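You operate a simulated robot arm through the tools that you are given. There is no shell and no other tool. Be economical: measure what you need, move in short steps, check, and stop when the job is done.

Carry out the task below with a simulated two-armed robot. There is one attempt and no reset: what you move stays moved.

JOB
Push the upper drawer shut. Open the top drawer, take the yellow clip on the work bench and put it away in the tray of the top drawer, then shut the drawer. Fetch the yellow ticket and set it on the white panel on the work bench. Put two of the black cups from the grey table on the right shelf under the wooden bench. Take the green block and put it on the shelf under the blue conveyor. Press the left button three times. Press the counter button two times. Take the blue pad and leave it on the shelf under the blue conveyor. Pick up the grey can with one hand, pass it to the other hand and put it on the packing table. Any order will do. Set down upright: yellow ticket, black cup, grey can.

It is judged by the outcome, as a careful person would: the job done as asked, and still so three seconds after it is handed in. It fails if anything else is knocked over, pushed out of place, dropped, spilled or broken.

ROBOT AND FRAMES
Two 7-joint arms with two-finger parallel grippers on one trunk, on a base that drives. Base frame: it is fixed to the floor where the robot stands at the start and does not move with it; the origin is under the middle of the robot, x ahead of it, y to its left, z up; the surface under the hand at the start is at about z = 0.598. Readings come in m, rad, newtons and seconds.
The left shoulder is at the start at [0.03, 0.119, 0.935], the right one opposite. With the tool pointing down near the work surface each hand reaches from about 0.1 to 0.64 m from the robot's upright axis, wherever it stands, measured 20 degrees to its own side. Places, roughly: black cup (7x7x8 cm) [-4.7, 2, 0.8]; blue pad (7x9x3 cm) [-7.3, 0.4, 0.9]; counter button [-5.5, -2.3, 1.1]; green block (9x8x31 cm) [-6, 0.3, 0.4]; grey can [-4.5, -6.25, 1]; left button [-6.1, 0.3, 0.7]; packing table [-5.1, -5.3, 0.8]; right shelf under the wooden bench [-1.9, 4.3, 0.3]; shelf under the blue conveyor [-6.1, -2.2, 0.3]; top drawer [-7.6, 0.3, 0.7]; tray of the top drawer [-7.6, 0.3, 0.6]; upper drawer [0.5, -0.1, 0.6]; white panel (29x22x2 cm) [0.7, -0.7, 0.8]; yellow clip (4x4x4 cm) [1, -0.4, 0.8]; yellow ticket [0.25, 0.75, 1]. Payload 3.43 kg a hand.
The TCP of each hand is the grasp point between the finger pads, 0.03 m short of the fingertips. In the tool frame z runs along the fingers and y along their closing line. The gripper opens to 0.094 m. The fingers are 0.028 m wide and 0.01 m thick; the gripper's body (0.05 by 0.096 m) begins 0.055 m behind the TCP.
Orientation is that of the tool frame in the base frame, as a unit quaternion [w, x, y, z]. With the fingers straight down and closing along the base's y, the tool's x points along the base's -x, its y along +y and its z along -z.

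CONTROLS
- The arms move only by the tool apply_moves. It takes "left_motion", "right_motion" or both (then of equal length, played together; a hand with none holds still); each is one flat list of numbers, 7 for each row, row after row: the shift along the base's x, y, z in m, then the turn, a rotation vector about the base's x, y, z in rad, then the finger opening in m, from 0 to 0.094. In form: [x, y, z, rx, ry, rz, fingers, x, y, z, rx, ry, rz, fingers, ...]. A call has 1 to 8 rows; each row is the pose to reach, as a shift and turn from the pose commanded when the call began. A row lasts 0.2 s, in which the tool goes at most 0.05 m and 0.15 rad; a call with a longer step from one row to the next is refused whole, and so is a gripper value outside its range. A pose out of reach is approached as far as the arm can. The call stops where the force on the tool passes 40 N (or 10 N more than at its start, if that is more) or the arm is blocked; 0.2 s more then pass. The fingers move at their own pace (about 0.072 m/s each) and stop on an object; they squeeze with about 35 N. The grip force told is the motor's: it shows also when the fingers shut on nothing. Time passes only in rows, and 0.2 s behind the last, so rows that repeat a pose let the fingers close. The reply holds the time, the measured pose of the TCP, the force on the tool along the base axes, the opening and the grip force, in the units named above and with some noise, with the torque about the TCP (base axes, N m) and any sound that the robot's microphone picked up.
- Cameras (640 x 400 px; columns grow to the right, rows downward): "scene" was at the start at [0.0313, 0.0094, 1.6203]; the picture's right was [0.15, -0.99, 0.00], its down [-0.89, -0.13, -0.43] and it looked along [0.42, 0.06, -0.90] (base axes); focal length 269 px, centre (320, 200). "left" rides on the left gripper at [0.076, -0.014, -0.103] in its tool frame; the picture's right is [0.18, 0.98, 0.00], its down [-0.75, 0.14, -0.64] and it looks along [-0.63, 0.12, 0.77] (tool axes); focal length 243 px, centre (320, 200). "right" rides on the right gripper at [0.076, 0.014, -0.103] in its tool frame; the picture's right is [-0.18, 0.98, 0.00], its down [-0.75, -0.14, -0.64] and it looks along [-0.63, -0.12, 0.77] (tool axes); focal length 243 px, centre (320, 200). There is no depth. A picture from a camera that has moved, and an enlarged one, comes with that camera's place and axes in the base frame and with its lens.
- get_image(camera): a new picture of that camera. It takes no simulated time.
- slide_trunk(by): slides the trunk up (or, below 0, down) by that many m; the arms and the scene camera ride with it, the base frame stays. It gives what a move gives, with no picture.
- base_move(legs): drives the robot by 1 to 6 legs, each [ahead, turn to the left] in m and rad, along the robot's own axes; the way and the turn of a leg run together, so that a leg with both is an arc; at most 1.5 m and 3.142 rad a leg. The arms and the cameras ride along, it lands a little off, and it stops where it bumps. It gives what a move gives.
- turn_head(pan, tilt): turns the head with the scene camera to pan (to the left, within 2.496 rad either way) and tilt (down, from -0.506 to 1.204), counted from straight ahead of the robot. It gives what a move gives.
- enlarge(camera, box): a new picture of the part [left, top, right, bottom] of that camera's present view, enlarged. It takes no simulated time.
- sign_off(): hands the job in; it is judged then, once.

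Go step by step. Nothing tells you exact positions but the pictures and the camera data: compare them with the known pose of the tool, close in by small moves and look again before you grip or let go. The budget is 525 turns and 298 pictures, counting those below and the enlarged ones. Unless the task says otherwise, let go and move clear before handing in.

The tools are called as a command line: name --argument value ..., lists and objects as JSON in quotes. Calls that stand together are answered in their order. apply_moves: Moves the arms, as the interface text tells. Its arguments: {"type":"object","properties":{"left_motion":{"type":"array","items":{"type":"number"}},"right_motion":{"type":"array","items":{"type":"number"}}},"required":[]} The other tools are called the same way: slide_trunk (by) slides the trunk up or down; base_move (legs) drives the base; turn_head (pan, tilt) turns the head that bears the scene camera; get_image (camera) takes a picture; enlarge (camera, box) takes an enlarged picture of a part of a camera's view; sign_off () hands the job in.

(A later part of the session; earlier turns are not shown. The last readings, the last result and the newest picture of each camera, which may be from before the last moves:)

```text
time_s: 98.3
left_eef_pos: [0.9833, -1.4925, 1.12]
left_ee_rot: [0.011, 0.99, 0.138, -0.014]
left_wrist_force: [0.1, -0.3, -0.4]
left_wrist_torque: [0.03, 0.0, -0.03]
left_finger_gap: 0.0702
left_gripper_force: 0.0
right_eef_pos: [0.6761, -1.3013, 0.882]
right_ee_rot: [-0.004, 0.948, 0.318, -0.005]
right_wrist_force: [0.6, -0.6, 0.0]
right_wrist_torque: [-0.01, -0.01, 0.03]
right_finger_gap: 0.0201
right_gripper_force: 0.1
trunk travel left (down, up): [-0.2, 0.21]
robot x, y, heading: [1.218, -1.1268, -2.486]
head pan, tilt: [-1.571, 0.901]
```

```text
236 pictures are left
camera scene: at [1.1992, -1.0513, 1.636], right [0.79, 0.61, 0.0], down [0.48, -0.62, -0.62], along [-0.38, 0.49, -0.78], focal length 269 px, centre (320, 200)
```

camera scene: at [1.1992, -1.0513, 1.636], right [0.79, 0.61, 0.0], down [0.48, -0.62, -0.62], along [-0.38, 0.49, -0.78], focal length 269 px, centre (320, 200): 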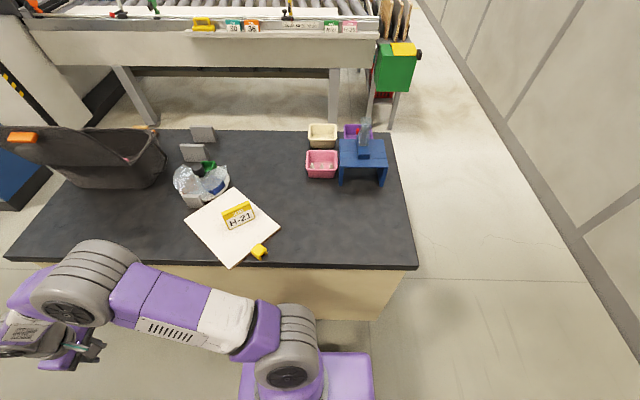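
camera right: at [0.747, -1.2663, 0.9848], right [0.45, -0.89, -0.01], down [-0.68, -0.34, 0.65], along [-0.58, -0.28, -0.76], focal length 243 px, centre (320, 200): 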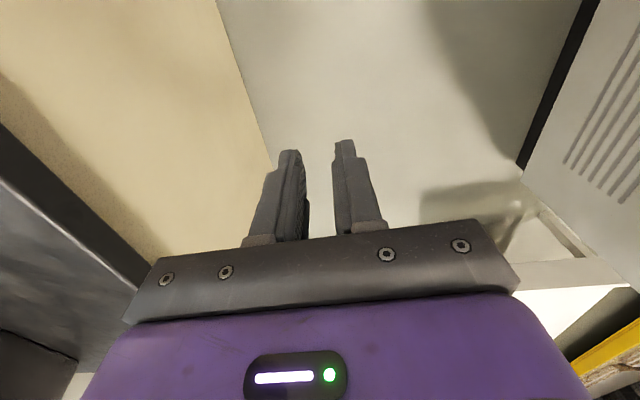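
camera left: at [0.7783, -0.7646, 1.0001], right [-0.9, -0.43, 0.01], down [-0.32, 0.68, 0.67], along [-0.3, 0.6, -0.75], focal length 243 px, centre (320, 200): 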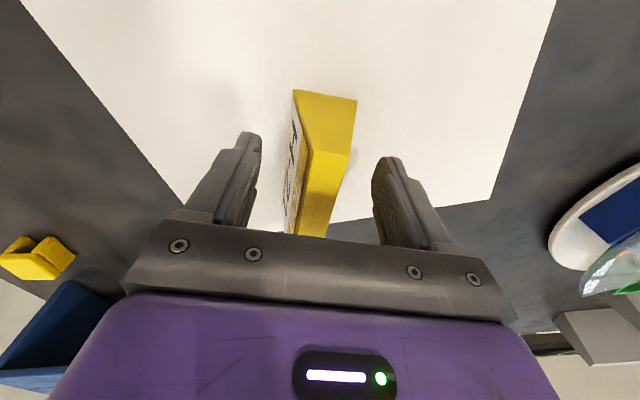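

enlarge --camera "scene" --box '[140, 110, 420, 285]'

```text
2.29 times, centred on (280, 198) of scene
camera zoom: at [1.1992, -1.0513, 1.636], right [0.79, 0.61, 0.0], down [0.48, -0.62, -0.62], along [-0.38, 0.49, -0.78], focal length 614 px, centre (411, 206)
```

zoom: 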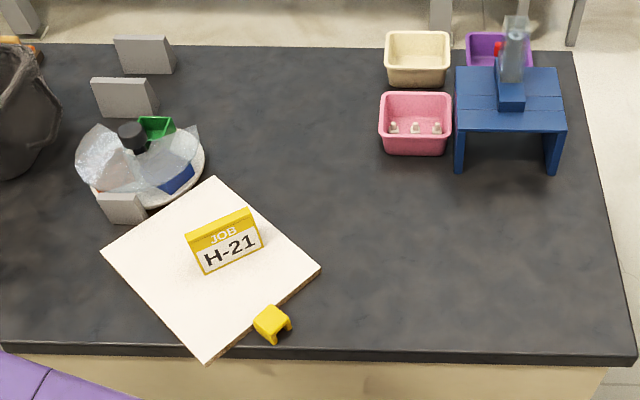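

The panel was swept aside (rotated ~42°, shifted ~17 cm) with the ticket still standing; the clip lies at the bench edge. I'll recover: raise the right hand first (single checked step), then face the bench again.

apply_moves --right_motion '[0, 0, 0.04, 0, 0, 0, 0.07, 0, 0, 0.08, 0, 0, 0, 0.07, 0, 0, 0.12, 0, 0, 0, 0.07, 0, 0, 0.16, 0, 0, 0, 0.07, 0, 0, 0.2, 0, 0, 0, 0.07, 0, 0, 0.24, 0, 0, 0, 0.07, 0, 0, 0.27, 0, 0, 0, 0.07]'

```text
time_s: 99.9
left_eef_pos: [0.984, -1.4913, 1.1207]
left_ee_rot: [0.011, 0.99, 0.137, -0.014]
left_wrist_force: [0.3, 0.3, 0.0]
left_wrist_torque: [-0.01, -0.03, 0.02]
left_finger_gap: 0.0701
left_gripper_force: 0.0
right_eef_pos: [0.675, -1.3015, 1.1519]
right_ee_rot: [-0.004, 0.948, 0.318, -0.005]
right_wrist_force: [0.5, -0.3, -0.2]
right_wrist_torque: [-0.03, 0.0, -0.02]
right_finger_gap: 0.07
right_gripper_force: 0.0
trunk travel left (down, up): [-0.2, 0.21]
robot x, y, heading: [1.2198, -1.1302, -2.49]
head pan, tilt: [-1.571, 0.901]
```

base_move --legs '[[0.03, 0], [0, -1.57]]'

turn_head --pan 0.1 --tilt 1.0

get_image --camera "scene"

```text
time_s: 104.5
left_eef_pos: [0.8247, -0.9272, 1.1218]
left_ee_rot: [-0.002, 0.811, -0.585, -0.018]
left_wrist_force: [0.4, 0.0, 0.5]
left_wrist_torque: [0.02, 0.04, 0.0]
left_finger_gap: 0.0703
left_gripper_force: 0.0
right_eef_pos: [0.9989, -0.611, 1.152]
right_ee_rot: [-0.006, 0.905, -0.425, -0.002]
right_wrist_force: [-0.7, 0.9, 0.0]
right_wrist_torque: [0.03, 0.03, -0.01]
right_finger_gap: 0.0699
right_gripper_force: 0.0
trunk travel left (down, up): [-0.2, 0.21]
robot x, y, heading: [1.1971, -1.1475, 2.267]
head pan, tilt: [-1.571, 0.901]
```

```text
time_s: 106.2
left_eef_pos: [0.8249, -0.9271, 1.1209]
left_ee_rot: [-0.001, 0.811, -0.584, -0.018]
left_wrist_force: [0.5, -0.3, -0.2]
left_wrist_torque: [-0.02, 0.04, 0.02]
left_finger_gap: 0.0699
left_gripper_force: 0.2
right_eef_pos: [0.9998, -0.6108, 1.1515]
right_ee_rot: [-0.007, 0.905, -0.425, -0.001]
right_wrist_force: [0.6, -1.1, 0.4]
right_wrist_torque: [-0.01, 0.0, -0.01]
right_finger_gap: 0.0699
right_gripper_force: 0.2
trunk travel left (down, up): [-0.2, 0.21]
robot x, y, heading: [1.195, -1.1468, 2.272]
head pan, tilt: [0.099, 1.0]
```

```text
234 pictures are left
camera scene: at [1.1673, -1.1218, 1.6288], right [0.7, 0.72, 0.0], down [0.6, -0.59, -0.54], along [-0.39, 0.38, -0.84], focal length 269 px, centre (320, 200)
```

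scene: 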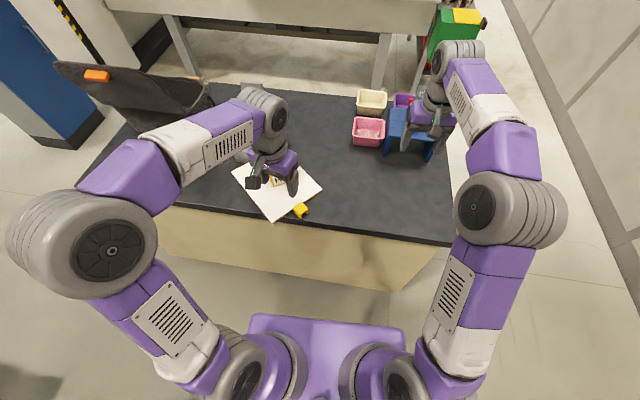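

I move the left hand away and bring the right hand over the clip, turned so the fingers close along y (clear of the panel edge).

apply_moves --left_motion '[-0.023, -0.017, 0, 0, 0, 0, 0.07, -0.046, -0.034, 0, 0, 0, 0, 0.07, -0.069, -0.051, 0, 0, 0, 0, 0.07, -0.092, -0.068, 0, 0, 0, 0, 0.07, -0.115, -0.085, 0, 0, 0, 0, 0.07, -0.138, -0.102, 0, 0, 0, 0, 0.07, -0.16, -0.12, 0, 0, 0, 0, 0.07]' --right_motion '[-0.0286, -0.0339, 0, 0, 0, 0.125, 0.07, -0.057, -0.068, 0, 0, 0, 0.25, 0.07, -0.086, -0.102, 0, 0, 0, 0.375, 0.07, -0.114, -0.136, 0, 0, 0, 0.5, 0.07, -0.143, -0.17, 0, 0, 0, 0.625, 0.07, -0.172, -0.204, 0, 0, 0, 0.75, 0.07, -0.2, -0.237, 0, 0, 0, 0.878, 0.07]'

get_image --camera "right"

```text
time_s: 107.8
left_eef_pos: [0.6632, -1.0474, 1.1212]
left_ee_rot: [-0.003, 0.811, -0.585, -0.018]
left_wrist_force: [-0.4, -0.3, -0.1]
left_wrist_torque: [0.0, -0.03, -0.04]
left_finger_gap: 0.0698
left_gripper_force: 0.1
right_eef_pos: [0.797, -0.848, 1.151]
right_ee_rot: [-0.005, 1.0, 0.001, -0.003]
right_wrist_force: [-1.0, -0.2, -0.4]
right_wrist_torque: [0.01, -0.03, 0.03]
right_finger_gap: 0.0699
right_gripper_force: 0.0
trunk travel left (down, up): [-0.2, 0.21]
robot x, y, heading: [1.2016, -1.1504, 2.268]
head pan, tilt: [0.099, 1.0]
```

```text
233 pictures are left
camera right: at [0.8756, -0.8624, 1.2532], right [-0.18, -0.98, -0.01], down [-0.75, 0.13, 0.65], along [-0.64, 0.12, -0.76], focal length 243 px, centre (320, 200)
```

right: 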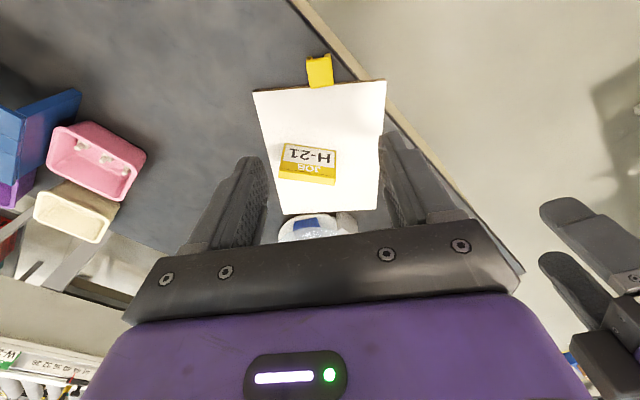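

Exactly above the clip. I descend to z≈0.93 and check.

apply_moves --right_motion '[0, 0, -0.045, 0, 0, 0, 0.07, 0, 0, -0.09, 0, 0, 0, 0.07, 0, 0, -0.135, 0, 0, 0, 0.07, 0, 0, -0.18, 0, 0, 0, 0.07, 0, 0, -0.221, 0, 0, 0, 0.07]'

get_image --camera "right"

enlarge --camera "scene" --box '[220, 130, 380, 240]'

```text
time_s: 109.0
left_eef_pos: [0.6656, -1.047, 1.1203]
left_ee_rot: [-0.001, 0.811, -0.585, -0.017]
left_wrist_force: [-0.4, 0.5, 0.4]
left_wrist_torque: [0.01, 0.01, 0.01]
left_finger_gap: 0.0701
left_gripper_force: 0.2
right_eef_pos: [0.8, -0.8477, 0.9302]
right_ee_rot: [-0.005, 1.0, 0.0, -0.004]
right_wrist_force: [0.2, 0.0, -0.6]
right_wrist_torque: [-0.06, -0.01, 0.0]
right_finger_gap: 0.0699
right_gripper_force: 0.0
trunk travel left (down, up): [-0.2, 0.21]
robot x, y, heading: [1.1966, -1.1485, 2.269]
head pan, tilt: [0.099, 1.0]
```

```text
232 pictures are left
camera right: at [0.8776, -0.8628, 1.033], right [-0.18, -0.98, -0.01], down [-0.75, 0.13, 0.65], along [-0.64, 0.12, -0.76], focal length 243 px, centre (320, 200)
```

right: 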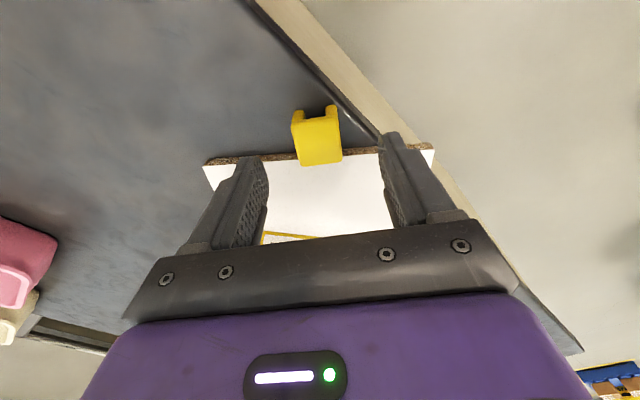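

```text
3.64 times, centred on (300, 185) of scene
camera zoom: at [1.1667, -1.1214, 1.6288], right [0.7, 0.72, 0.0], down [0.6, -0.59, -0.54], along [-0.39, 0.38, -0.84], focal length 977 px, centre (393, 254)
```

zoom: 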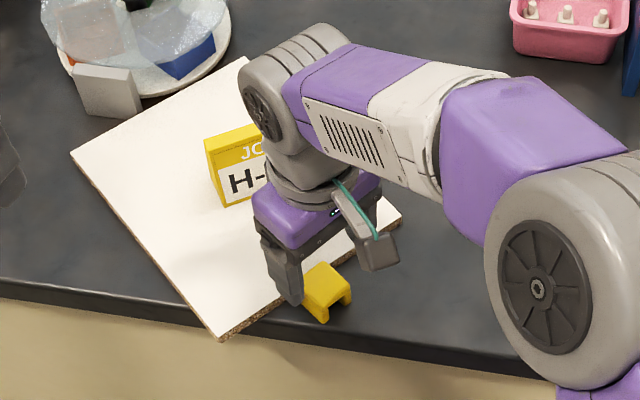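

apply_moves --right_motion '[0, 0, -0.02, 0, 0, 0, 0.07, 0, 0, -0.038, 0, 0, 0, 0.07, 0, 0, -0.046, 0, 0, 0, 0.07, 0, 0, -0.046, 0, 0, 0, 0.03, 0, 0, -0.046, 0, 0, 0, 0.0, 0, 0, -0.046, 0, 0, 0, 0.0]'

get_image --camera "right"

```text
time_s: 110.4
left_eef_pos: [0.6653, -1.0475, 1.1216]
left_ee_rot: [-0.002, 0.811, -0.585, -0.017]
left_wrist_force: [0.8, 0.3, -0.5]
left_wrist_torque: [-0.02, 0.03, -0.07]
left_finger_gap: 0.07
left_gripper_force: 0.1
right_eef_pos: [0.7992, -0.8491, 0.8847]
right_ee_rot: [-0.005, 1.0, 0.001, -0.003]
right_wrist_force: [0.2, 0.0, -0.4]
right_wrist_torque: [-0.01, -0.04, 0.02]
right_finger_gap: 0.0
right_gripper_force: 33.1
trunk travel left (down, up): [-0.2, 0.21]
robot x, y, heading: [1.1954, -1.1468, 2.276]
head pan, tilt: [0.099, 1.0]
```

```text
230 pictures are left
camera right: at [0.8777, -0.8636, 0.9875], right [-0.18, -0.98, -0.01], down [-0.75, 0.13, 0.65], along [-0.64, 0.13, -0.76], focal length 243 px, centre (320, 200)
```

right: 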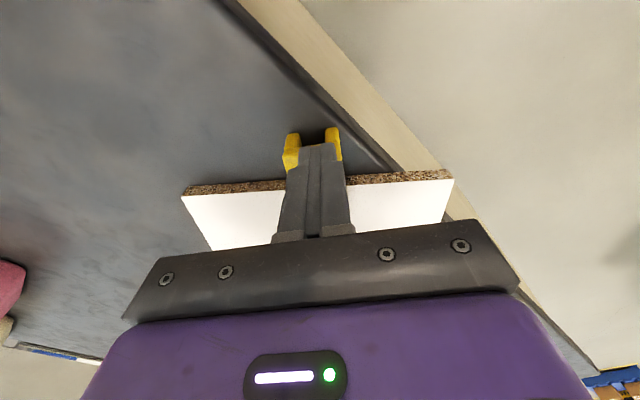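

The fingers closed above the clip, so the bench is lower (~0.81). I open, descend further, and close again.

apply_moves --right_motion '[0, 0, 0.01, 0, 0, 0, 0.04, 0, 0, 0.01, 0, 0, 0, 0.07, 0, 0, 0.01, 0, 0, 0, 0.07, 0, 0, -0.01, 0, 0, 0, 0.07, 0, 0, -0.025, 0, 0, 0, 0.07, 0, 0, -0.036, 0, 0, 0, 0.07]'

get_image --camera "right"

```text
time_s: 111.8
left_eef_pos: [0.6655, -1.0487, 1.1222]
left_ee_rot: [-0.001, 0.811, -0.584, -0.017]
left_wrist_force: [0.3, -0.6, -0.3]
left_wrist_torque: [-0.02, 0.0, 0.01]
left_finger_gap: 0.0699
left_gripper_force: 0.0
right_eef_pos: [0.799, -0.8483, 0.85]
right_ee_rot: [-0.005, 1.0, 0.0, -0.004]
right_wrist_force: [1.4, -0.6, 4.0]
right_wrist_torque: [0.08, -0.06, -0.06]
right_finger_gap: 0.0697
right_gripper_force: 0.2
trunk travel left (down, up): [-0.2, 0.21]
robot x, y, heading: [1.1991, -1.1467, 2.274]
head pan, tilt: [0.099, 1.0]
```

```text
229 pictures are left
camera right: at [0.8765, -0.8634, 0.9523], right [-0.18, -0.98, -0.01], down [-0.75, 0.13, 0.65], along [-0.64, 0.13, -0.76], focal length 243 px, centre (320, 200)
```

right: 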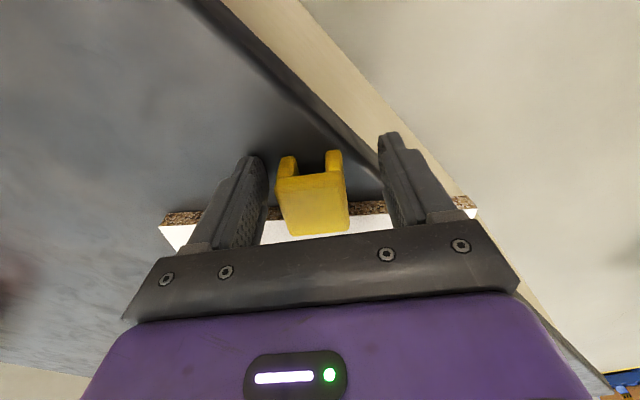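

apply_moves --right_motion '[0, 0, 0.003, 0, 0, 0, 0.05, 0, 0, 0.003, 0, 0, 0, 0.02, 0, 0, 0.003, 0, 0, 0, 0.01, 0, 0, 0.003, 0, 0, 0, 0.01, 0, 0, 0.003, 0, 0, 0, 0.01]'

get_image --camera "right"

```text
time_s: 113.0
left_eef_pos: [0.6633, -1.0468, 1.1201]
left_ee_rot: [-0.002, 0.811, -0.585, -0.017]
left_wrist_force: [0.1, -0.2, -0.6]
left_wrist_torque: [0.01, 0.0, -0.01]
left_finger_gap: 0.07
left_gripper_force: 0.0
right_eef_pos: [0.7983, -0.848, 0.8521]
right_ee_rot: [-0.005, 1.0, 0.001, -0.004]
right_wrist_force: [-0.3, 0.9, 1.4]
right_wrist_torque: [0.09, 0.02, -0.03]
right_finger_gap: 0.0402
right_gripper_force: 34.9
trunk travel left (down, up): [-0.2, 0.21]
robot x, y, heading: [1.1944, -1.1474, 2.269]
head pan, tilt: [0.099, 1.0]
```

```text
228 pictures are left
camera right: at [0.8766, -0.8627, 0.9545], right [-0.18, -0.98, -0.01], down [-0.75, 0.13, 0.65], along [-0.64, 0.13, -0.76], focal length 243 px, centre (320, 200)
```

right: 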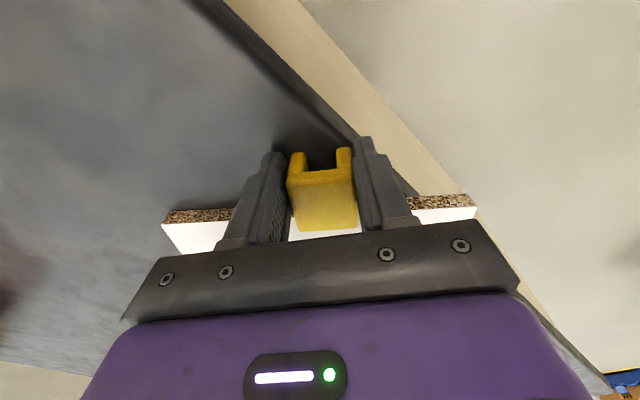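

Now a full-depth grip on the clip (40 mm). I lift straight up.

apply_moves --right_motion '[0.005, 0, 0.02, 0, 0, 0, 0.01, 0.01, 0, 0.05, 0, 0, 0, 0.01, 0.01, 0, 0.09, 0, 0, 0, 0.01, 0.01, 0, 0.13, 0, 0, 0, 0.01, 0.01, 0, 0.17, 0, 0, 0, 0.01, 0.01, 0, 0.21, 0, 0, 0, 0.01, 0.01, 0, 0.25, 0, 0, 0, 0.01, 0.01, 0, 0.29, 0, 0, 0, 0.01]'

get_image --camera "right"

```text
time_s: 114.8
left_eef_pos: [0.6644, -1.0482, 1.1211]
left_ee_rot: [-0.002, 0.811, -0.585, -0.017]
left_wrist_force: [0.1, 0.6, 0.6]
left_wrist_torque: [0.0, 0.01, -0.03]
left_finger_gap: 0.07
left_gripper_force: 0.1
right_eef_pos: [0.81, -0.8485, 1.1417]
right_ee_rot: [-0.005, 1.0, 0.001, -0.002]
right_wrist_force: [0.7, 0.3, -0.5]
right_wrist_torque: [-0.03, -0.01, -0.01]
right_finger_gap: 0.0405
right_gripper_force: 34.9
trunk travel left (down, up): [-0.2, 0.21]
robot x, y, heading: [1.1975, -1.1448, 2.273]
head pan, tilt: [0.099, 1.0]
```

```text
227 pictures are left
camera right: at [0.886, -0.8634, 1.2451], right [-0.18, -0.98, -0.01], down [-0.75, 0.13, 0.65], along [-0.64, 0.12, -0.76], focal length 243 px, centre (320, 200)
```

right: 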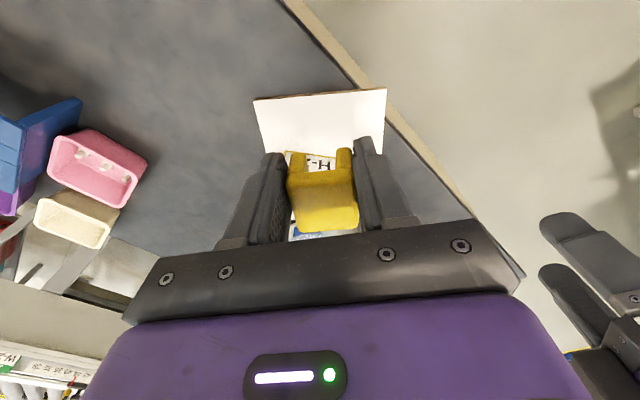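

The clip is safe. Before restoring the panel I tuck the right hand aside and shift the base ~20 cm along the bench.

apply_moves --right_motion '[0.035, 0.015, 0, 0, 0, 0, 0.01, 0.07, 0.03, 0, 0, 0, 0, 0.01, 0.105, 0.045, 0, 0, 0, 0, 0.01, 0.14, 0.06, 0, 0, 0, -0.12, 0.01, 0.175, 0.075, 0, 0, 0, -0.24, 0.01, 0.2, 0.1, 0, 0, 0, -0.36, 0.01]'

base_move --legs '[[0, 1.49], [0.2, 0], [0, -1.57]]'

get_image --camera "scene"

```text
time_s: 116.2
left_eef_pos: [0.6647, -1.0474, 1.1211]
left_ee_rot: [-0.003, 0.811, -0.584, -0.018]
left_wrist_force: [0.2, 1.3, 0.0]
left_wrist_torque: [0.04, 0.01, -0.02]
left_finger_gap: 0.07
left_gripper_force: 0.2
right_eef_pos: [1.0103, -0.7473, 1.1417]
right_ee_rot: [-0.005, 0.984, -0.178, -0.002]
right_wrist_force: [-0.1, 0.4, -0.3]
right_wrist_torque: [-0.05, 0.02, -0.01]
right_finger_gap: 0.0403
right_gripper_force: 35.3
trunk travel left (down, up): [-0.2, 0.21]
robot x, y, heading: [1.1984, -1.1483, 2.268]
head pan, tilt: [0.099, 1.0]
```

```text
time_s: 125.2
left_eef_pos: [0.5059, -1.163, 1.1219]
left_ee_rot: [-0.002, 0.808, -0.589, -0.017]
left_wrist_force: [-0.4, -1.3, 0.4]
left_wrist_torque: [0.01, 0.01, -0.01]
left_finger_gap: 0.0698
left_gripper_force: 0.1
right_eef_pos: [0.8528, -0.8676, 1.1413]
right_ee_rot: [-0.006, 0.983, -0.182, -0.003]
right_wrist_force: [0.1, 0.3, -0.6]
right_wrist_torque: [-0.01, -0.03, -0.02]
right_finger_gap: 0.0401
right_gripper_force: 35.1
trunk travel left (down, up): [-0.2, 0.21]
robot x, y, heading: [1.0357, -1.2673, 2.266]
head pan, tilt: [0.099, 1.0]
```

```text
226 pictures are left
camera scene: at [1.0075, -1.2421, 1.6288], right [0.7, 0.71, 0.0], down [0.6, -0.59, -0.54], along [-0.38, 0.38, -0.84], focal length 269 px, centre (320, 200)
```

scene: 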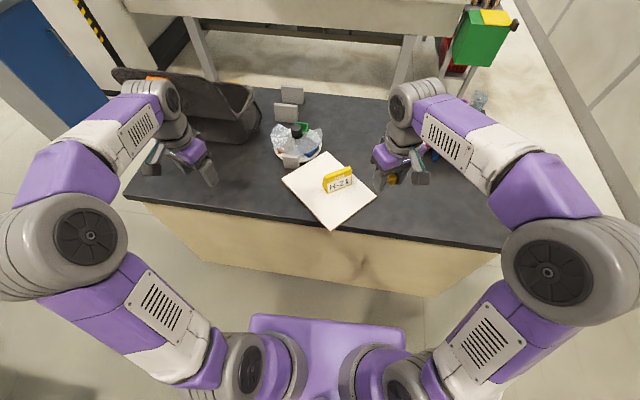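

apply_moves --left_motion '[0.031, 0.026, 0, 0, 0, 0, 0.04, 0.062, 0.052, 0, 0, 0, 0, 0, 0.093, 0.078, 0, 0, 0, 0, 0, 0.124, 0.104, 0, 0, 0, 0, 0, 0.155, 0.13, 0, 0, 0, 0, 0, 0.185, 0.154, 0, 0, 0, 0, 0, 0.214, 0.178, 0, 0, 0, 0, 0]' --right_motion '[0.02, 0.015, 0, 0, 0, 0, 0.01, 0.04, 0.03, 0, 0, 0, 0, 0.01, 0.06, 0.045, 0, 0, 0, 0, 0.01, 0.08, 0.06, 0, 0, 0, 0, 0.01, 0.1, 0.075, 0, 0, 0, 0, 0.01, 0.1, 0.075, 0, 0, 0, 0, 0.01, 0.1, 0.075, 0, 0, 0, 0, 0.01]'

apply_moves --left_motion '[0, 0, -0.045, 0, 0, 0, 0, 0, 0, -0.09, 0, 0, 0, 0, 0, 0, -0.135, 0, 0, 0, 0, 0, 0, -0.18, 0, 0, 0, 0, 0, 0, -0.22, 0, 0, 0, 0, 0, 0, -0.262, 0, 0, 0, 0]'

get_image --camera "left"

enlarge --camera "scene" --box '[230, 130, 430, 255]'

```text
time_s: 126.8
left_eef_pos: [0.7211, -0.9862, 1.1212]
left_ee_rot: [-0.001, 0.808, -0.589, -0.016]
left_wrist_force: [0.4, 0.0, 0.6]
left_wrist_torque: [-0.01, 0.02, -0.01]
left_finger_gap: 0.0001
left_gripper_force: 32.8
right_eef_pos: [0.9528, -0.7922, 1.1411]
right_ee_rot: [-0.006, 0.983, -0.183, -0.004]
right_wrist_force: [0.2, 0.3, 0.5]
right_wrist_torque: [-0.02, 0.02, -0.01]
right_finger_gap: 0.0405
right_gripper_force: 35.2
trunk travel left (down, up): [-0.2, 0.21]
robot x, y, heading: [1.0361, -1.2712, 2.26]
head pan, tilt: [0.099, 1.0]
```

```text
time_s: 128.2
left_eef_pos: [0.7197, -0.9843, 0.8602]
left_ee_rot: [-0.002, 0.809, -0.588, -0.017]
left_wrist_force: [0.1, -0.1, -0.1]
left_wrist_torque: [0.0, -0.01, -0.03]
left_finger_gap: 0.0
left_gripper_force: 33.7
right_eef_pos: [0.952, -0.7923, 1.1411]
right_ee_rot: [-0.006, 0.983, -0.182, -0.003]
right_wrist_force: [0.0, 0.0, -0.6]
right_wrist_torque: [-0.04, -0.02, 0.0]
right_finger_gap: 0.0406
right_gripper_force: 34.9
trunk travel left (down, up): [-0.2, 0.21]
robot x, y, heading: [1.037, -1.2668, 2.26]
head pan, tilt: [0.099, 1.0]
```

```text
225 pictures are left
camera left: at [0.7589, -1.055, 0.9582], right [-0.88, -0.48, 0.01], down [-0.35, 0.66, 0.67], along [-0.33, 0.58, -0.75], focal length 243 px, centre (320, 200)
```

left: 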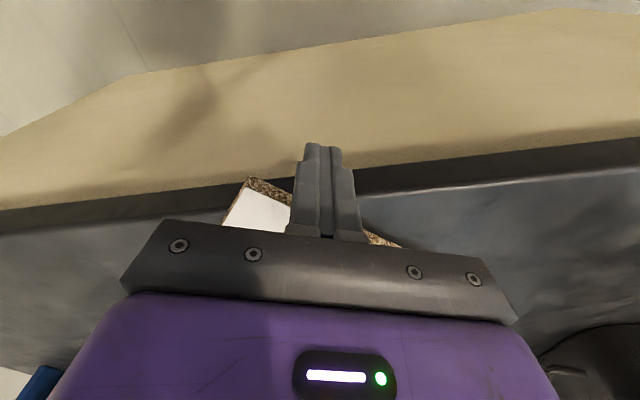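

```text
3.20 times, centred on (330, 192) of scene
camera zoom: at [1.007, -1.2414, 1.6287], right [0.7, 0.71, 0.0], down [0.6, -0.59, -0.54], along [-0.38, 0.38, -0.84], focal length 860 px, centre (288, 224)
```

zoom: 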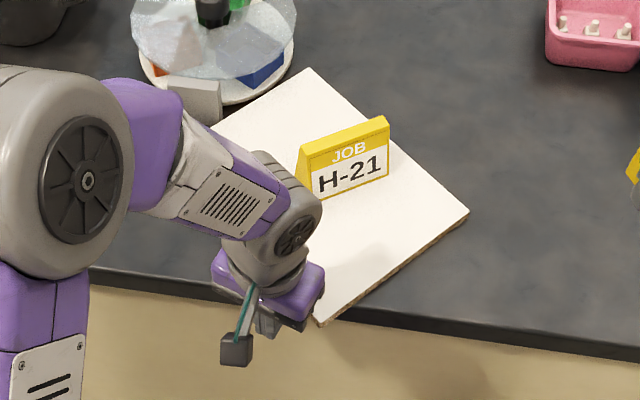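

apply_moves --left_motion '[0, 0.02, 0, 0, 0, 0, 0, 0, 0.035, 0, 0, 0, 0, 0, 0, 0.045, 0, 0, 0, 0, 0, 0, 0.055, 0, 0, 0, 0, 0, 0, 0.065, 0, 0, 0, 0, 0, 0, 0.075, 0, 0, 0, 0, 0, 0, 0.085, 0, 0, 0, 0, 0, 0, 0.095, 0, 0, 0, 0, 0]'

enlarge --camera "scene" --box '[230, 130, 430, 255]'

```text
time_s: 130.0
left_eef_pos: [0.7183, -0.8903, 0.8583]
left_ee_rot: [-0.001, 0.809, -0.588, -0.018]
left_wrist_force: [0.4, -0.9, -0.4]
left_wrist_torque: [-0.01, -0.03, -0.05]
left_finger_gap: 0.0
left_gripper_force: 33.3
right_eef_pos: [0.9523, -0.7929, 1.142]
right_ee_rot: [-0.005, 0.983, -0.183, -0.003]
right_wrist_force: [-0.3, -0.5, -1.1]
right_wrist_torque: [-0.03, -0.04, 0.01]
right_finger_gap: 0.0408
right_gripper_force: 34.8
trunk travel left (down, up): [-0.2, 0.21]
robot x, y, heading: [1.0386, -1.2692, 2.263]
head pan, tilt: [0.099, 1.0]
```

```text
3.20 times, centred on (330, 192) of scene
camera zoom: at [1.0076, -1.2422, 1.6288], right [0.7, 0.71, 0.0], down [0.6, -0.59, -0.54], along [-0.38, 0.38, -0.84], focal length 860 px, centre (288, 224)
```

zoom: 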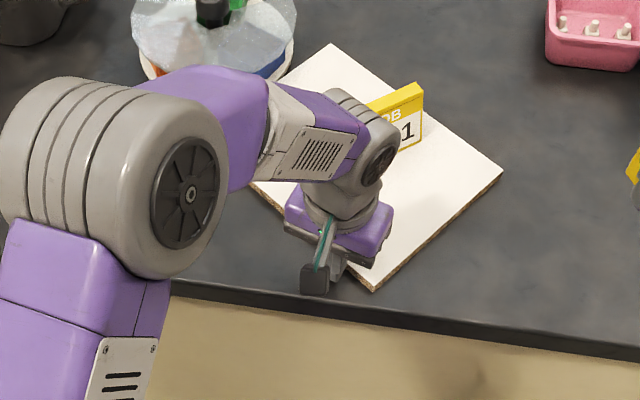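

The panel moved mostly sideways with ~6° rotation. I'll next push its left edge near the lower corner along +x; first I retract the left hand and shift the base further along.

apply_moves --left_motion '[0, -0.03, 0, 0, 0, 0, 0, 0, -0.05, 0.03, 0, 0, 0, 0, 0, -0.05, 0.08, 0, 0, 0, 0, 0, -0.05, 0.13, 0, 0, 0, 0, 0, -0.05, 0.18, 0, 0, 0, 0, -0.03, -0.05, 0.22, 0, 0, 0, 0, -0.07, -0.05, 0.24, 0, 0, 0, 0, -0.11, -0.06, 0.26, 0, 0, 0, 0]'

```text
time_s: 131.8
left_eef_pos: [0.6095, -0.9528, 1.1176]
left_ee_rot: [-0.001, 0.809, -0.588, -0.017]
left_wrist_force: [0.4, -0.6, -0.3]
left_wrist_torque: [-0.03, -0.04, 0.0]
left_finger_gap: 0.0001
left_gripper_force: 33.5
right_eef_pos: [0.9515, -0.7923, 1.1422]
right_ee_rot: [-0.005, 0.983, -0.182, -0.003]
right_wrist_force: [-0.6, 0.4, 0.3]
right_wrist_torque: [0.0, 0.02, 0.01]
right_finger_gap: 0.0404
right_gripper_force: 34.6
trunk travel left (down, up): [-0.2, 0.21]
robot x, y, heading: [1.0369, -1.2684, 2.262]
head pan, tilt: [0.099, 1.0]
```

base_move --legs '[[0, 1.5], [0.17, 0], [0, -1.57], [0.06, 0]]'

get_image --camera "scene"

```text
time_s: 141.3
left_eef_pos: [0.4571, -0.9751, 1.1182]
left_ee_rot: [-0.002, 0.79, -0.613, -0.016]
left_wrist_force: [-0.1, 0.2, -0.2]
left_wrist_torque: [-0.02, -0.03, -0.01]
left_finger_gap: 0.0
left_gripper_force: 32.7
right_eef_pos: [0.8077, -0.8371, 1.1419]
right_ee_rot: [-0.007, 0.977, -0.213, -0.002]
right_wrist_force: [0.5, 0.9, 1.5]
right_wrist_torque: [-0.03, -0.04, -0.02]
right_finger_gap: 0.0404
right_gripper_force: 34.9
trunk travel left (down, up): [-0.2, 0.21]
robot x, y, heading: [0.8661, -1.3207, 2.201]
head pan, tilt: [0.099, 1.0]
```

```text
222 pictures are left
camera scene: at [0.8365, -1.2896, 1.6287], right [0.75, 0.67, 0.0], down [0.56, -0.63, -0.54], along [-0.36, 0.4, -0.84], focal length 269 px, centre (320, 200)
```

scene: 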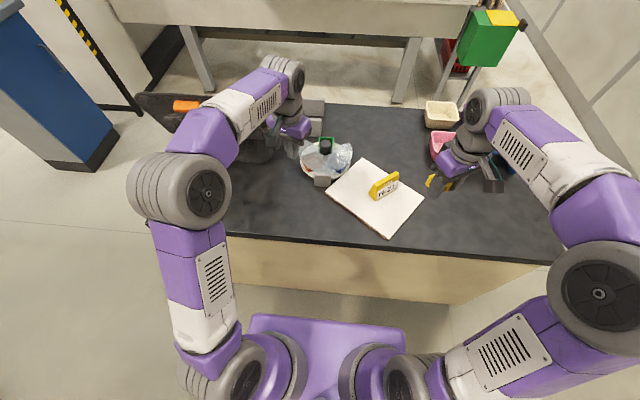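

Panel now at (0.631,-0.765), angle ~3°; it needs (+0.12,+0.07) and +35°. I lower the left fingers by its left corner, clear of the grey card.

apply_moves --left_motion '[0.006, 0.04, 0, 0, 0, 0, 0, 0.011, 0.07, -0.01, 0, 0, 0, 0, 0.011, 0.07, -0.06, 0, 0, 0, 0, 0.011, 0.07, -0.11, 0, 0, 0, 0, 0.011, 0.07, -0.15, 0, 0, 0, 0, 0.011, 0.07, -0.18, 0, 0, 0, 0]'

get_image --camera "left"

enlarge --camera "scene" --box '[250, 120, 450, 245]'

```text
time_s: 142.7
left_eef_pos: [0.4652, -0.9075, 0.9372]
left_ee_rot: [-0.002, 0.79, -0.613, -0.016]
left_wrist_force: [-0.2, 0.1, -0.9]
left_wrist_torque: [0.01, 0.01, 0.02]
left_finger_gap: 0.0001
left_gripper_force: 33.3
right_eef_pos: [0.8094, -0.8385, 1.1408]
right_ee_rot: [-0.006, 0.977, -0.212, -0.002]
right_wrist_force: [-0.3, 0.5, -0.7]
right_wrist_torque: [0.0, 0.0, 0.02]
right_finger_gap: 0.0405
right_gripper_force: 34.6
trunk travel left (down, up): [-0.2, 0.21]
robot x, y, heading: [0.8641, -1.3215, 2.198]
head pan, tilt: [0.099, 1.0]
```

```text
221 pictures are left
camera left: at [0.5017, -0.9808, 1.037], right [-0.91, -0.42, 0.01], down [-0.31, 0.68, 0.67], along [-0.29, 0.6, -0.75], focal length 243 px, centre (320, 200)
```

left: 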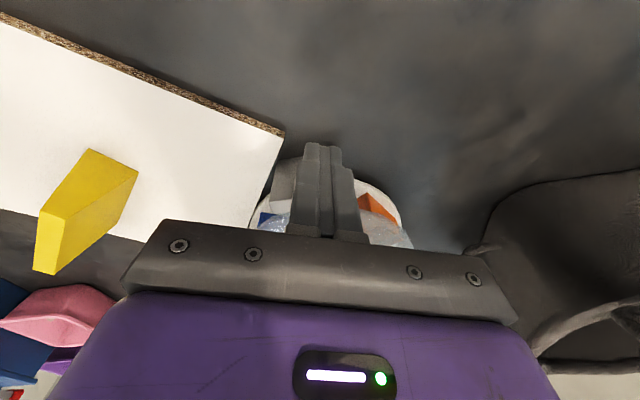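

```text
3.20 times, centred on (350, 182) of scene
camera zoom: at [0.8373, -1.2907, 1.6288], right [0.75, 0.67, 0.0], down [0.56, -0.63, -0.54], along [-0.36, 0.4, -0.84], focal length 860 px, centre (224, 256)
```

zoom: 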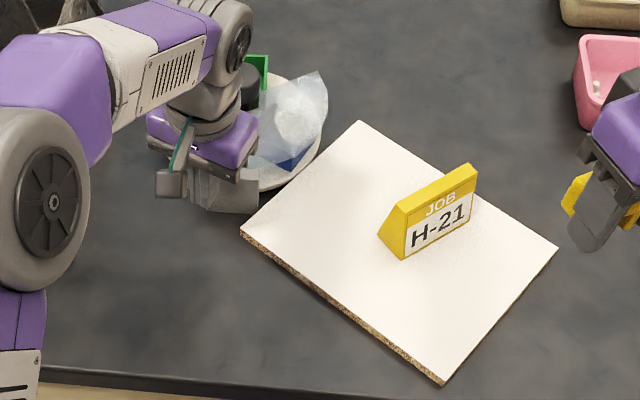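

apply_moves --left_motion '[0, 0.01, -0.03, 0, 0, 0, 0, 0.001, 0.02, -0.06, 0, 0, 0, 0, 0.001, 0.022, -0.078, 0, 0, 0, 0, 0.012, 0.022, -0.078, 0, 0, 0, 0, 0.022, 0.022, -0.078, 0, 0, 0, 0, 0.032, 0.022, -0.078, 0, 0, 0, 0, 0.042, 0.022, -0.078, 0, 0, 0, 0, 0.052, 0.022, -0.078, 0, 0, 0, 0]'

enlarge --camera "scene" --box '[250, 120, 450, 245]'

```text
time_s: 144.5
left_eef_pos: [0.5218, -0.8842, 0.8614]
left_ee_rot: [-0.003, 0.79, -0.612, -0.018]
left_wrist_force: [-2.2, -0.5, 1.1]
left_wrist_torque: [0.0, 0.03, 0.01]
left_finger_gap: 0.0
left_gripper_force: 32.6
right_eef_pos: [0.8096, -0.8387, 1.1413]
right_ee_rot: [-0.006, 0.977, -0.212, -0.002]
right_wrist_force: [0.5, 0.2, 0.1]
right_wrist_torque: [-0.03, -0.04, 0.0]
right_finger_gap: 0.0406
right_gripper_force: 35.3
trunk travel left (down, up): [-0.2, 0.21]
robot x, y, heading: [0.8666, -1.3175, 2.201]
head pan, tilt: [0.099, 1.0]
```

```text
3.20 times, centred on (350, 182) of scene
camera zoom: at [0.8377, -1.2913, 1.6288], right [0.75, 0.67, 0.0], down [0.56, -0.63, -0.54], along [-0.36, 0.4, -0.84], focal length 860 px, centre (224, 256)
```

zoom: 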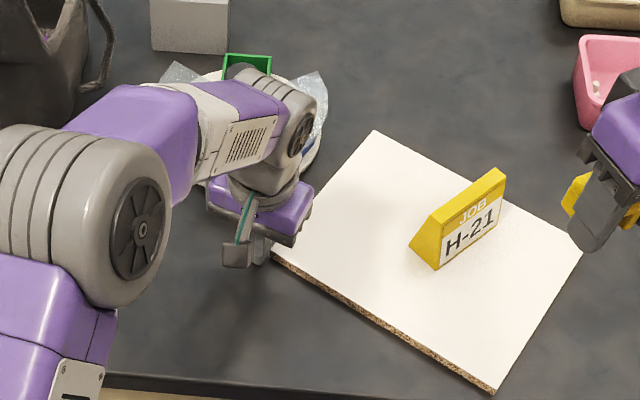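

The panel slides and turns slowly as hoped, ticket steady. I continue the push.

apply_moves --left_motion '[0.01, 0.0, 0, 0, 0, 0, 0, 0.02, 0.0, 0, 0, 0, 0, 0, 0.03, -0.001, 0, 0, 0, 0, 0, 0.04, -0.002, 0, 0, 0, 0, 0, 0.05, -0.003, 0, 0, 0, 0, 0, 0.06, -0.004, 0, 0, 0, 0, 0, 0.07, -0.006, 0, 0, 0, 0, 0, 0.08, -0.008, 0, 0, 0, 0, 0]'

enlarge --camera "scene" --box '[250, 120, 450, 245]'

```text
time_s: 146.3
left_eef_pos: [0.6016, -0.8927, 0.8618]
left_ee_rot: [-0.002, 0.79, -0.613, -0.018]
left_wrist_force: [-1.0, -0.5, 0.0]
left_wrist_torque: [-0.01, 0.01, 0.04]
left_finger_gap: 0.0001
left_gripper_force: 32.9
right_eef_pos: [0.8095, -0.8379, 1.1415]
right_ee_rot: [-0.006, 0.977, -0.212, -0.002]
right_wrist_force: [1.1, -0.2, 0.2]
right_wrist_torque: [-0.05, 0.03, 0.01]
right_finger_gap: 0.0406
right_gripper_force: 34.8
trunk travel left (down, up): [-0.2, 0.21]
robot x, y, heading: [0.8688, -1.3163, 2.199]
head pan, tilt: [0.099, 1.0]
```

```text
3.20 times, centred on (350, 182) of scene
camera zoom: at [0.8376, -1.2913, 1.6288], right [0.75, 0.67, 0.0], down [0.56, -0.63, -0.54], along [-0.36, 0.4, -0.84], focal length 860 px, centre (224, 256)
```

zoom: 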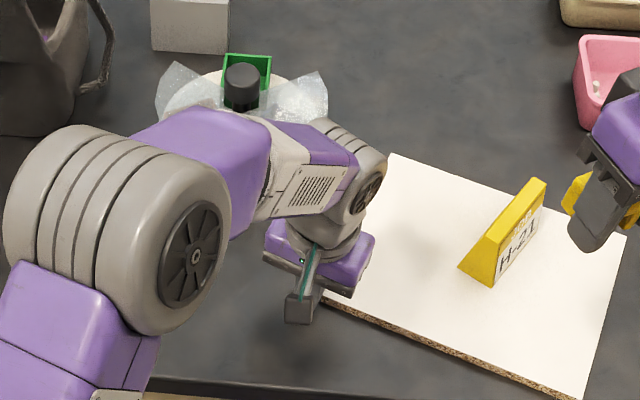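

Now ~15.5°; remaining about (+0.04,+0.05) and 22°. I retract the left hand; next I'll push the near edge's right end with the outer side of the right finger (still holding the clip).

apply_moves --left_motion '[-0.02, -0.005, 0, 0, 0, 0, 0, -0.035, -0.01, 0.02, 0, 0, 0, 0, -0.035, -0.01, 0.07, 0, 0, 0, 0, -0.035, -0.01, 0.12, 0, 0, 0, 0, -0.055, -0.03, 0.16, 0, 0, 0, 0, -0.08, -0.06, 0.19, 0, 0, 0, 0, -0.11, -0.09, 0.21, 0, 0, 0, 0, -0.14, -0.12, 0.23, 0, 0, 0, 0]' --right_motion '[0.015, -0.01, 0, 0, 0, 0, 0.01, 0.03, -0.02, 0, 0, 0, 0, 0.01, 0.05, -0.033, 0, 0, 0, 0, 0.01, 0.05, -0.038, -0.04, 0, 0, 0, 0.01, 0.05, -0.038, -0.08, 0, 0, 0, 0.01, 0.05, -0.038, -0.12, 0, 0, 0, 0.01, 0.05, -0.038, -0.16, 0, 0, 0, 0.01, 0.05, -0.038, -0.2, 0, 0, 0, 0.01]'

get_image --camera "scene"

get_image --camera "right"

```text
time_s: 148.1
left_eef_pos: [0.4604, -1.0121, 1.0869]
left_ee_rot: [-0.001, 0.789, -0.614, -0.016]
left_wrist_force: [0.3, -0.1, 0.3]
left_wrist_torque: [0.0, -0.03, -0.01]
left_finger_gap: 0.0002
left_gripper_force: 32.9
right_eef_pos: [0.8597, -0.8752, 0.9414]
right_ee_rot: [-0.005, 0.977, -0.214, -0.004]
right_wrist_force: [-0.4, 0.0, -0.1]
right_wrist_torque: [0.02, -0.01, 0.02]
right_finger_gap: 0.0403
right_gripper_force: 35.1
trunk travel left (down, up): [-0.2, 0.21]
robot x, y, heading: [0.8651, -1.3191, 2.202]
head pan, tilt: [0.099, 1.0]
```

```text
217 pictures are left
camera scene: at [0.8368, -1.2913, 1.6288], right [0.75, 0.67, 0.0], down [0.56, -0.63, -0.54], along [-0.36, 0.4, -0.84], focal length 269 px, centre (320, 200)
```

scene: 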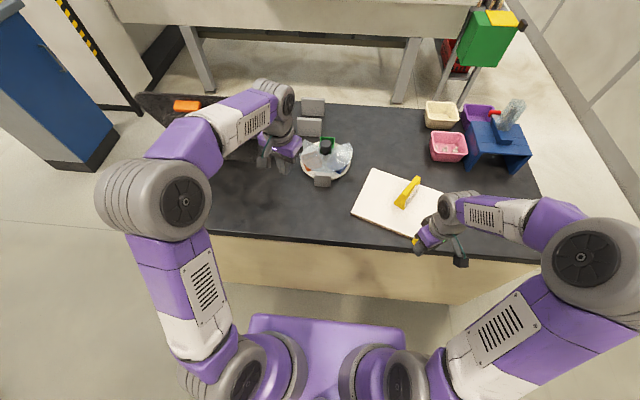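

```text
216 pictures are left
camera right: at [0.9248, -0.9212, 1.0443], right [-0.58, -0.82, -0.01], down [-0.62, 0.43, 0.65], along [-0.53, 0.38, -0.76], focal length 243 px, centre (320, 200)
```

right: 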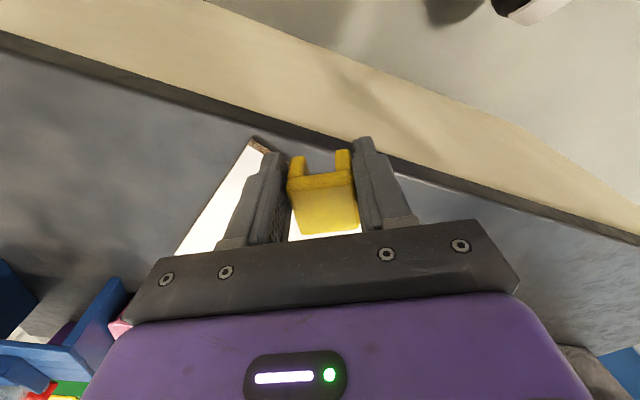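

apply_moves --right_motion '[-0.02, -0.005, -0.04, 0, 0, 0, 0.01, -0.02, -0.005, -0.07, 0, 0, 0, 0.01, -0.02, -0.005, -0.084, 0, 0, 0, 0.01, -0.023, 0.01, -0.084, 0, 0, 0, 0.01, -0.026, 0.025, -0.084, 0, 0, 0, 0.01, -0.029, 0.036, -0.084, 0, 0, 0, 0.01, -0.032, 0.047, -0.084, 0, 0, 0, 0.01, -0.035, 0.058, -0.084, 0, 0, 0, 0.01]'

enlarge --camera "scene" --box '[290, 130, 490, 255]'

```text
time_s: 149.9
left_eef_pos: [0.4619, -1.011, 1.0878]
left_ee_rot: [-0.002, 0.79, -0.613, -0.016]
left_wrist_force: [0.1, -0.3, 0.4]
left_wrist_torque: [0.02, -0.01, -0.01]
left_finger_gap: 0.0
left_gripper_force: 33.2
right_eef_pos: [0.8244, -0.8195, 0.8573]
right_ee_rot: [-0.005, 0.977, -0.213, -0.002]
right_wrist_force: [-0.1, -0.8, -0.9]
right_wrist_torque: [0.0, -0.02, 0.02]
right_finger_gap: 0.0406
right_gripper_force: 35.0
trunk travel left (down, up): [-0.2, 0.21]
robot x, y, heading: [0.8663, -1.3203, 2.203]
head pan, tilt: [0.099, 1.0]
```

```text
3.20 times, centred on (390, 192) of scene
camera zoom: at [0.8376, -1.2912, 1.6288], right [0.75, 0.67, 0.0], down [0.56, -0.63, -0.54], along [-0.36, 0.4, -0.84], focal length 860 px, centre (96, 224)
```

zoom: 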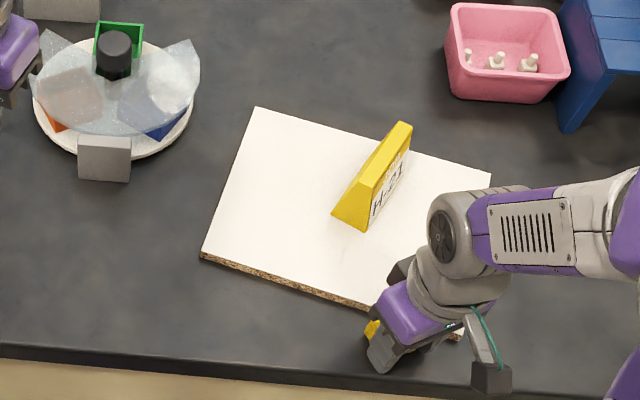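

Now 20.5°. I continue this push a bit.

apply_moves --right_motion '[-0.002, 0.01, 0, 0, 0, 0, 0.01, -0.005, 0.02, 0, 0, 0, 0, 0.01, -0.008, 0.03, 0, 0, 0, 0, 0.01, -0.011, 0.04, 0, 0, 0, 0, 0.01]'

apply_moves --right_motion '[0.005, -0.02, 0, 0, 0, 0, 0.01, 0.01, -0.045, 0.01, 0, 0, 0, 0.01, 0.01, -0.055, 0.05, 0, 0, 0, 0.01, 0.01, -0.055, 0.1, 0, 0, 0, 0.01, 0.01, -0.055, 0.15, 0, 0, 0, 0.01, 0.01, -0.055, 0.2, 0, 0, 0, 0.01, 0.04, -0.025, 0.22, 0, 0, 0, 0.01, 0.08, 0.0, 0.23, 0, 0, 0, 0.01]'

enlarge --camera "scene" --box '[290, 130, 490, 255]'

```text
time_s: 150.9
left_eef_pos: [0.4623, -1.0113, 1.0872]
left_ee_rot: [-0.002, 0.79, -0.613, -0.017]
left_wrist_force: [-0.2, 1.0, -0.2]
left_wrist_torque: [-0.04, 0.02, 0.0]
left_finger_gap: 0.0
left_gripper_force: 33.8
right_eef_pos: [0.8145, -0.7791, 0.8566]
right_ee_rot: [-0.006, 0.977, -0.211, -0.002]
right_wrist_force: [0.9, -1.4, -0.6]
right_wrist_torque: [-0.02, -0.05, 0.01]
right_finger_gap: 0.0406
right_gripper_force: 35.5
trunk travel left (down, up): [-0.2, 0.21]
robot x, y, heading: [0.8631, -1.319, 2.204]
head pan, tilt: [0.099, 1.0]
```

```text
time_s: 152.7
left_eef_pos: [0.4619, -1.012, 1.0882]
left_ee_rot: [-0.002, 0.79, -0.612, -0.016]
left_wrist_force: [-0.7, -1.0, 0.7]
left_wrist_torque: [0.01, -0.01, 0.03]
left_finger_gap: 0.0003
left_gripper_force: 32.6
right_eef_pos: [0.8939, -0.7786, 1.088]
right_ee_rot: [-0.005, 0.977, -0.212, -0.003]
right_wrist_force: [0.3, 0.5, -0.3]
right_wrist_torque: [-0.01, 0.03, 0.0]
right_finger_gap: 0.0405
right_gripper_force: 34.9
trunk travel left (down, up): [-0.2, 0.21]
robot x, y, heading: [0.8687, -1.317, 2.202]
head pan, tilt: [0.099, 1.0]
```

```text
3.20 times, centred on (390, 192) of scene
camera zoom: at [0.8385, -1.2912, 1.6288], right [0.75, 0.67, 0.0], down [0.56, -0.63, -0.54], along [-0.36, 0.4, -0.84], focal length 860 px, centre (96, 224)
```

zoom: 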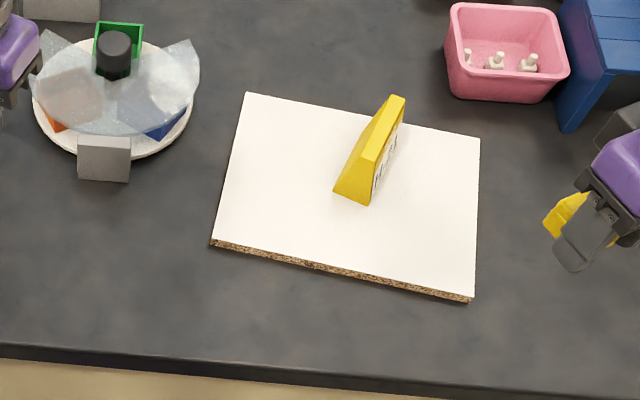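

Now 28°, centre (0.683,-0.688). One more push with the left hand on the left edge's lower end.

apply_moves --left_motion '[0.02, 0.03, -0.01, 0, 0, 0, 0, 0.04, 0.06, -0.02, 0, 0, 0, 0, 0.06, 0.09, -0.03, 0, 0, 0, 0, 0.08, 0.12, -0.05, 0, 0, 0, 0, 0.1, 0.145, -0.08, 0, 0, 0, 0, 0.105, 0.16, -0.125, 0, 0, 0, 0, 0.105, 0.16, -0.17, 0, 0, 0, 0, 0.105, 0.16, -0.2, 0, 0, 0, 0]'

get_image --camera "left"

```text
time_s: 154.5
left_eef_pos: [0.5669, -0.8535, 0.8894]
left_ee_rot: [-0.002, 0.79, -0.612, -0.018]
left_wrist_force: [0.0, -0.6, 0.9]
left_wrist_torque: [-0.02, 0.01, 0.02]
left_finger_gap: 0.0001
left_gripper_force: 33.0
right_eef_pos: [0.8925, -0.778, 1.088]
right_ee_rot: [-0.005, 0.977, -0.212, -0.002]
right_wrist_force: [0.7, -0.2, -0.1]
right_wrist_torque: [0.0, -0.01, 0.03]
right_finger_gap: 0.0405
right_gripper_force: 34.8
trunk travel left (down, up): [-0.2, 0.21]
robot x, y, heading: [0.8651, -1.3207, 2.204]
head pan, tilt: [0.099, 1.0]
```

```text
213 pictures are left
camera left: at [0.6017, -0.9264, 0.9884], right [-0.91, -0.42, 0.01], down [-0.31, 0.68, 0.67], along [-0.29, 0.6, -0.75], focal length 243 px, centre (320, 200)
```

left: 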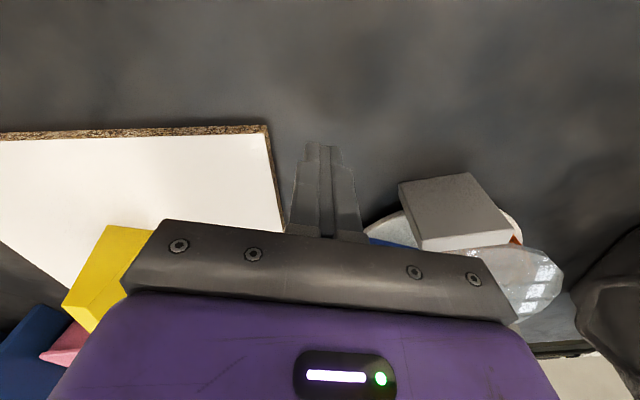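

apply_moves --left_motion '[0, 0, -0.03, 0, 0, 0, 0, 0.013, 0.007, -0.03, 0, 0, 0, 0, 0.024, 0.012, -0.03, 0, 0, 0, 0, 0.034, 0.017, -0.03, 0, 0, 0, 0, 0.044, 0.021, -0.03, 0, 0, 0, 0, 0.054, 0.025, -0.03, 0, 0, 0, 0, 0.064, 0.029, -0.03, 0, 0, 0, 0, 0.074, 0.033, -0.03, 0, 0, 0, 0]'

enlarge --camera "scene" --box '[290, 130, 490, 255]'

```text
time_s: 156.3
left_eef_pos: [0.6421, -0.8202, 0.8594]
left_ee_rot: [-0.002, 0.79, -0.613, -0.018]
left_wrist_force: [-2.0, -1.4, -0.3]
left_wrist_torque: [-0.02, 0.02, 0.0]
left_finger_gap: 0.0001
left_gripper_force: 32.9
right_eef_pos: [0.8931, -0.7784, 1.0881]
right_ee_rot: [-0.007, 0.977, -0.212, -0.002]
right_wrist_force: [0.6, 0.5, -0.7]
right_wrist_torque: [0.03, 0.0, 0.02]
right_finger_gap: 0.0405
right_gripper_force: 34.9
trunk travel left (down, up): [-0.2, 0.21]
robot x, y, heading: [0.8633, -1.3191, 2.197]
head pan, tilt: [0.099, 1.0]
```

```text
3.20 times, centred on (390, 192) of scene
camera zoom: at [0.8377, -1.2911, 1.6288], right [0.75, 0.67, 0.0], down [0.56, -0.63, -0.54], along [-0.36, 0.4, -0.84], focal length 860 px, centre (96, 224)
```

zoom: 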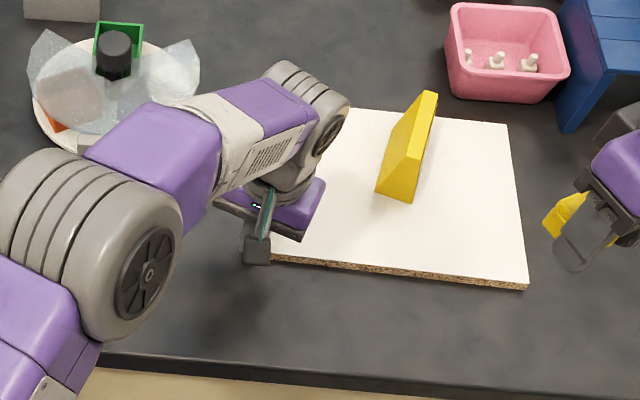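

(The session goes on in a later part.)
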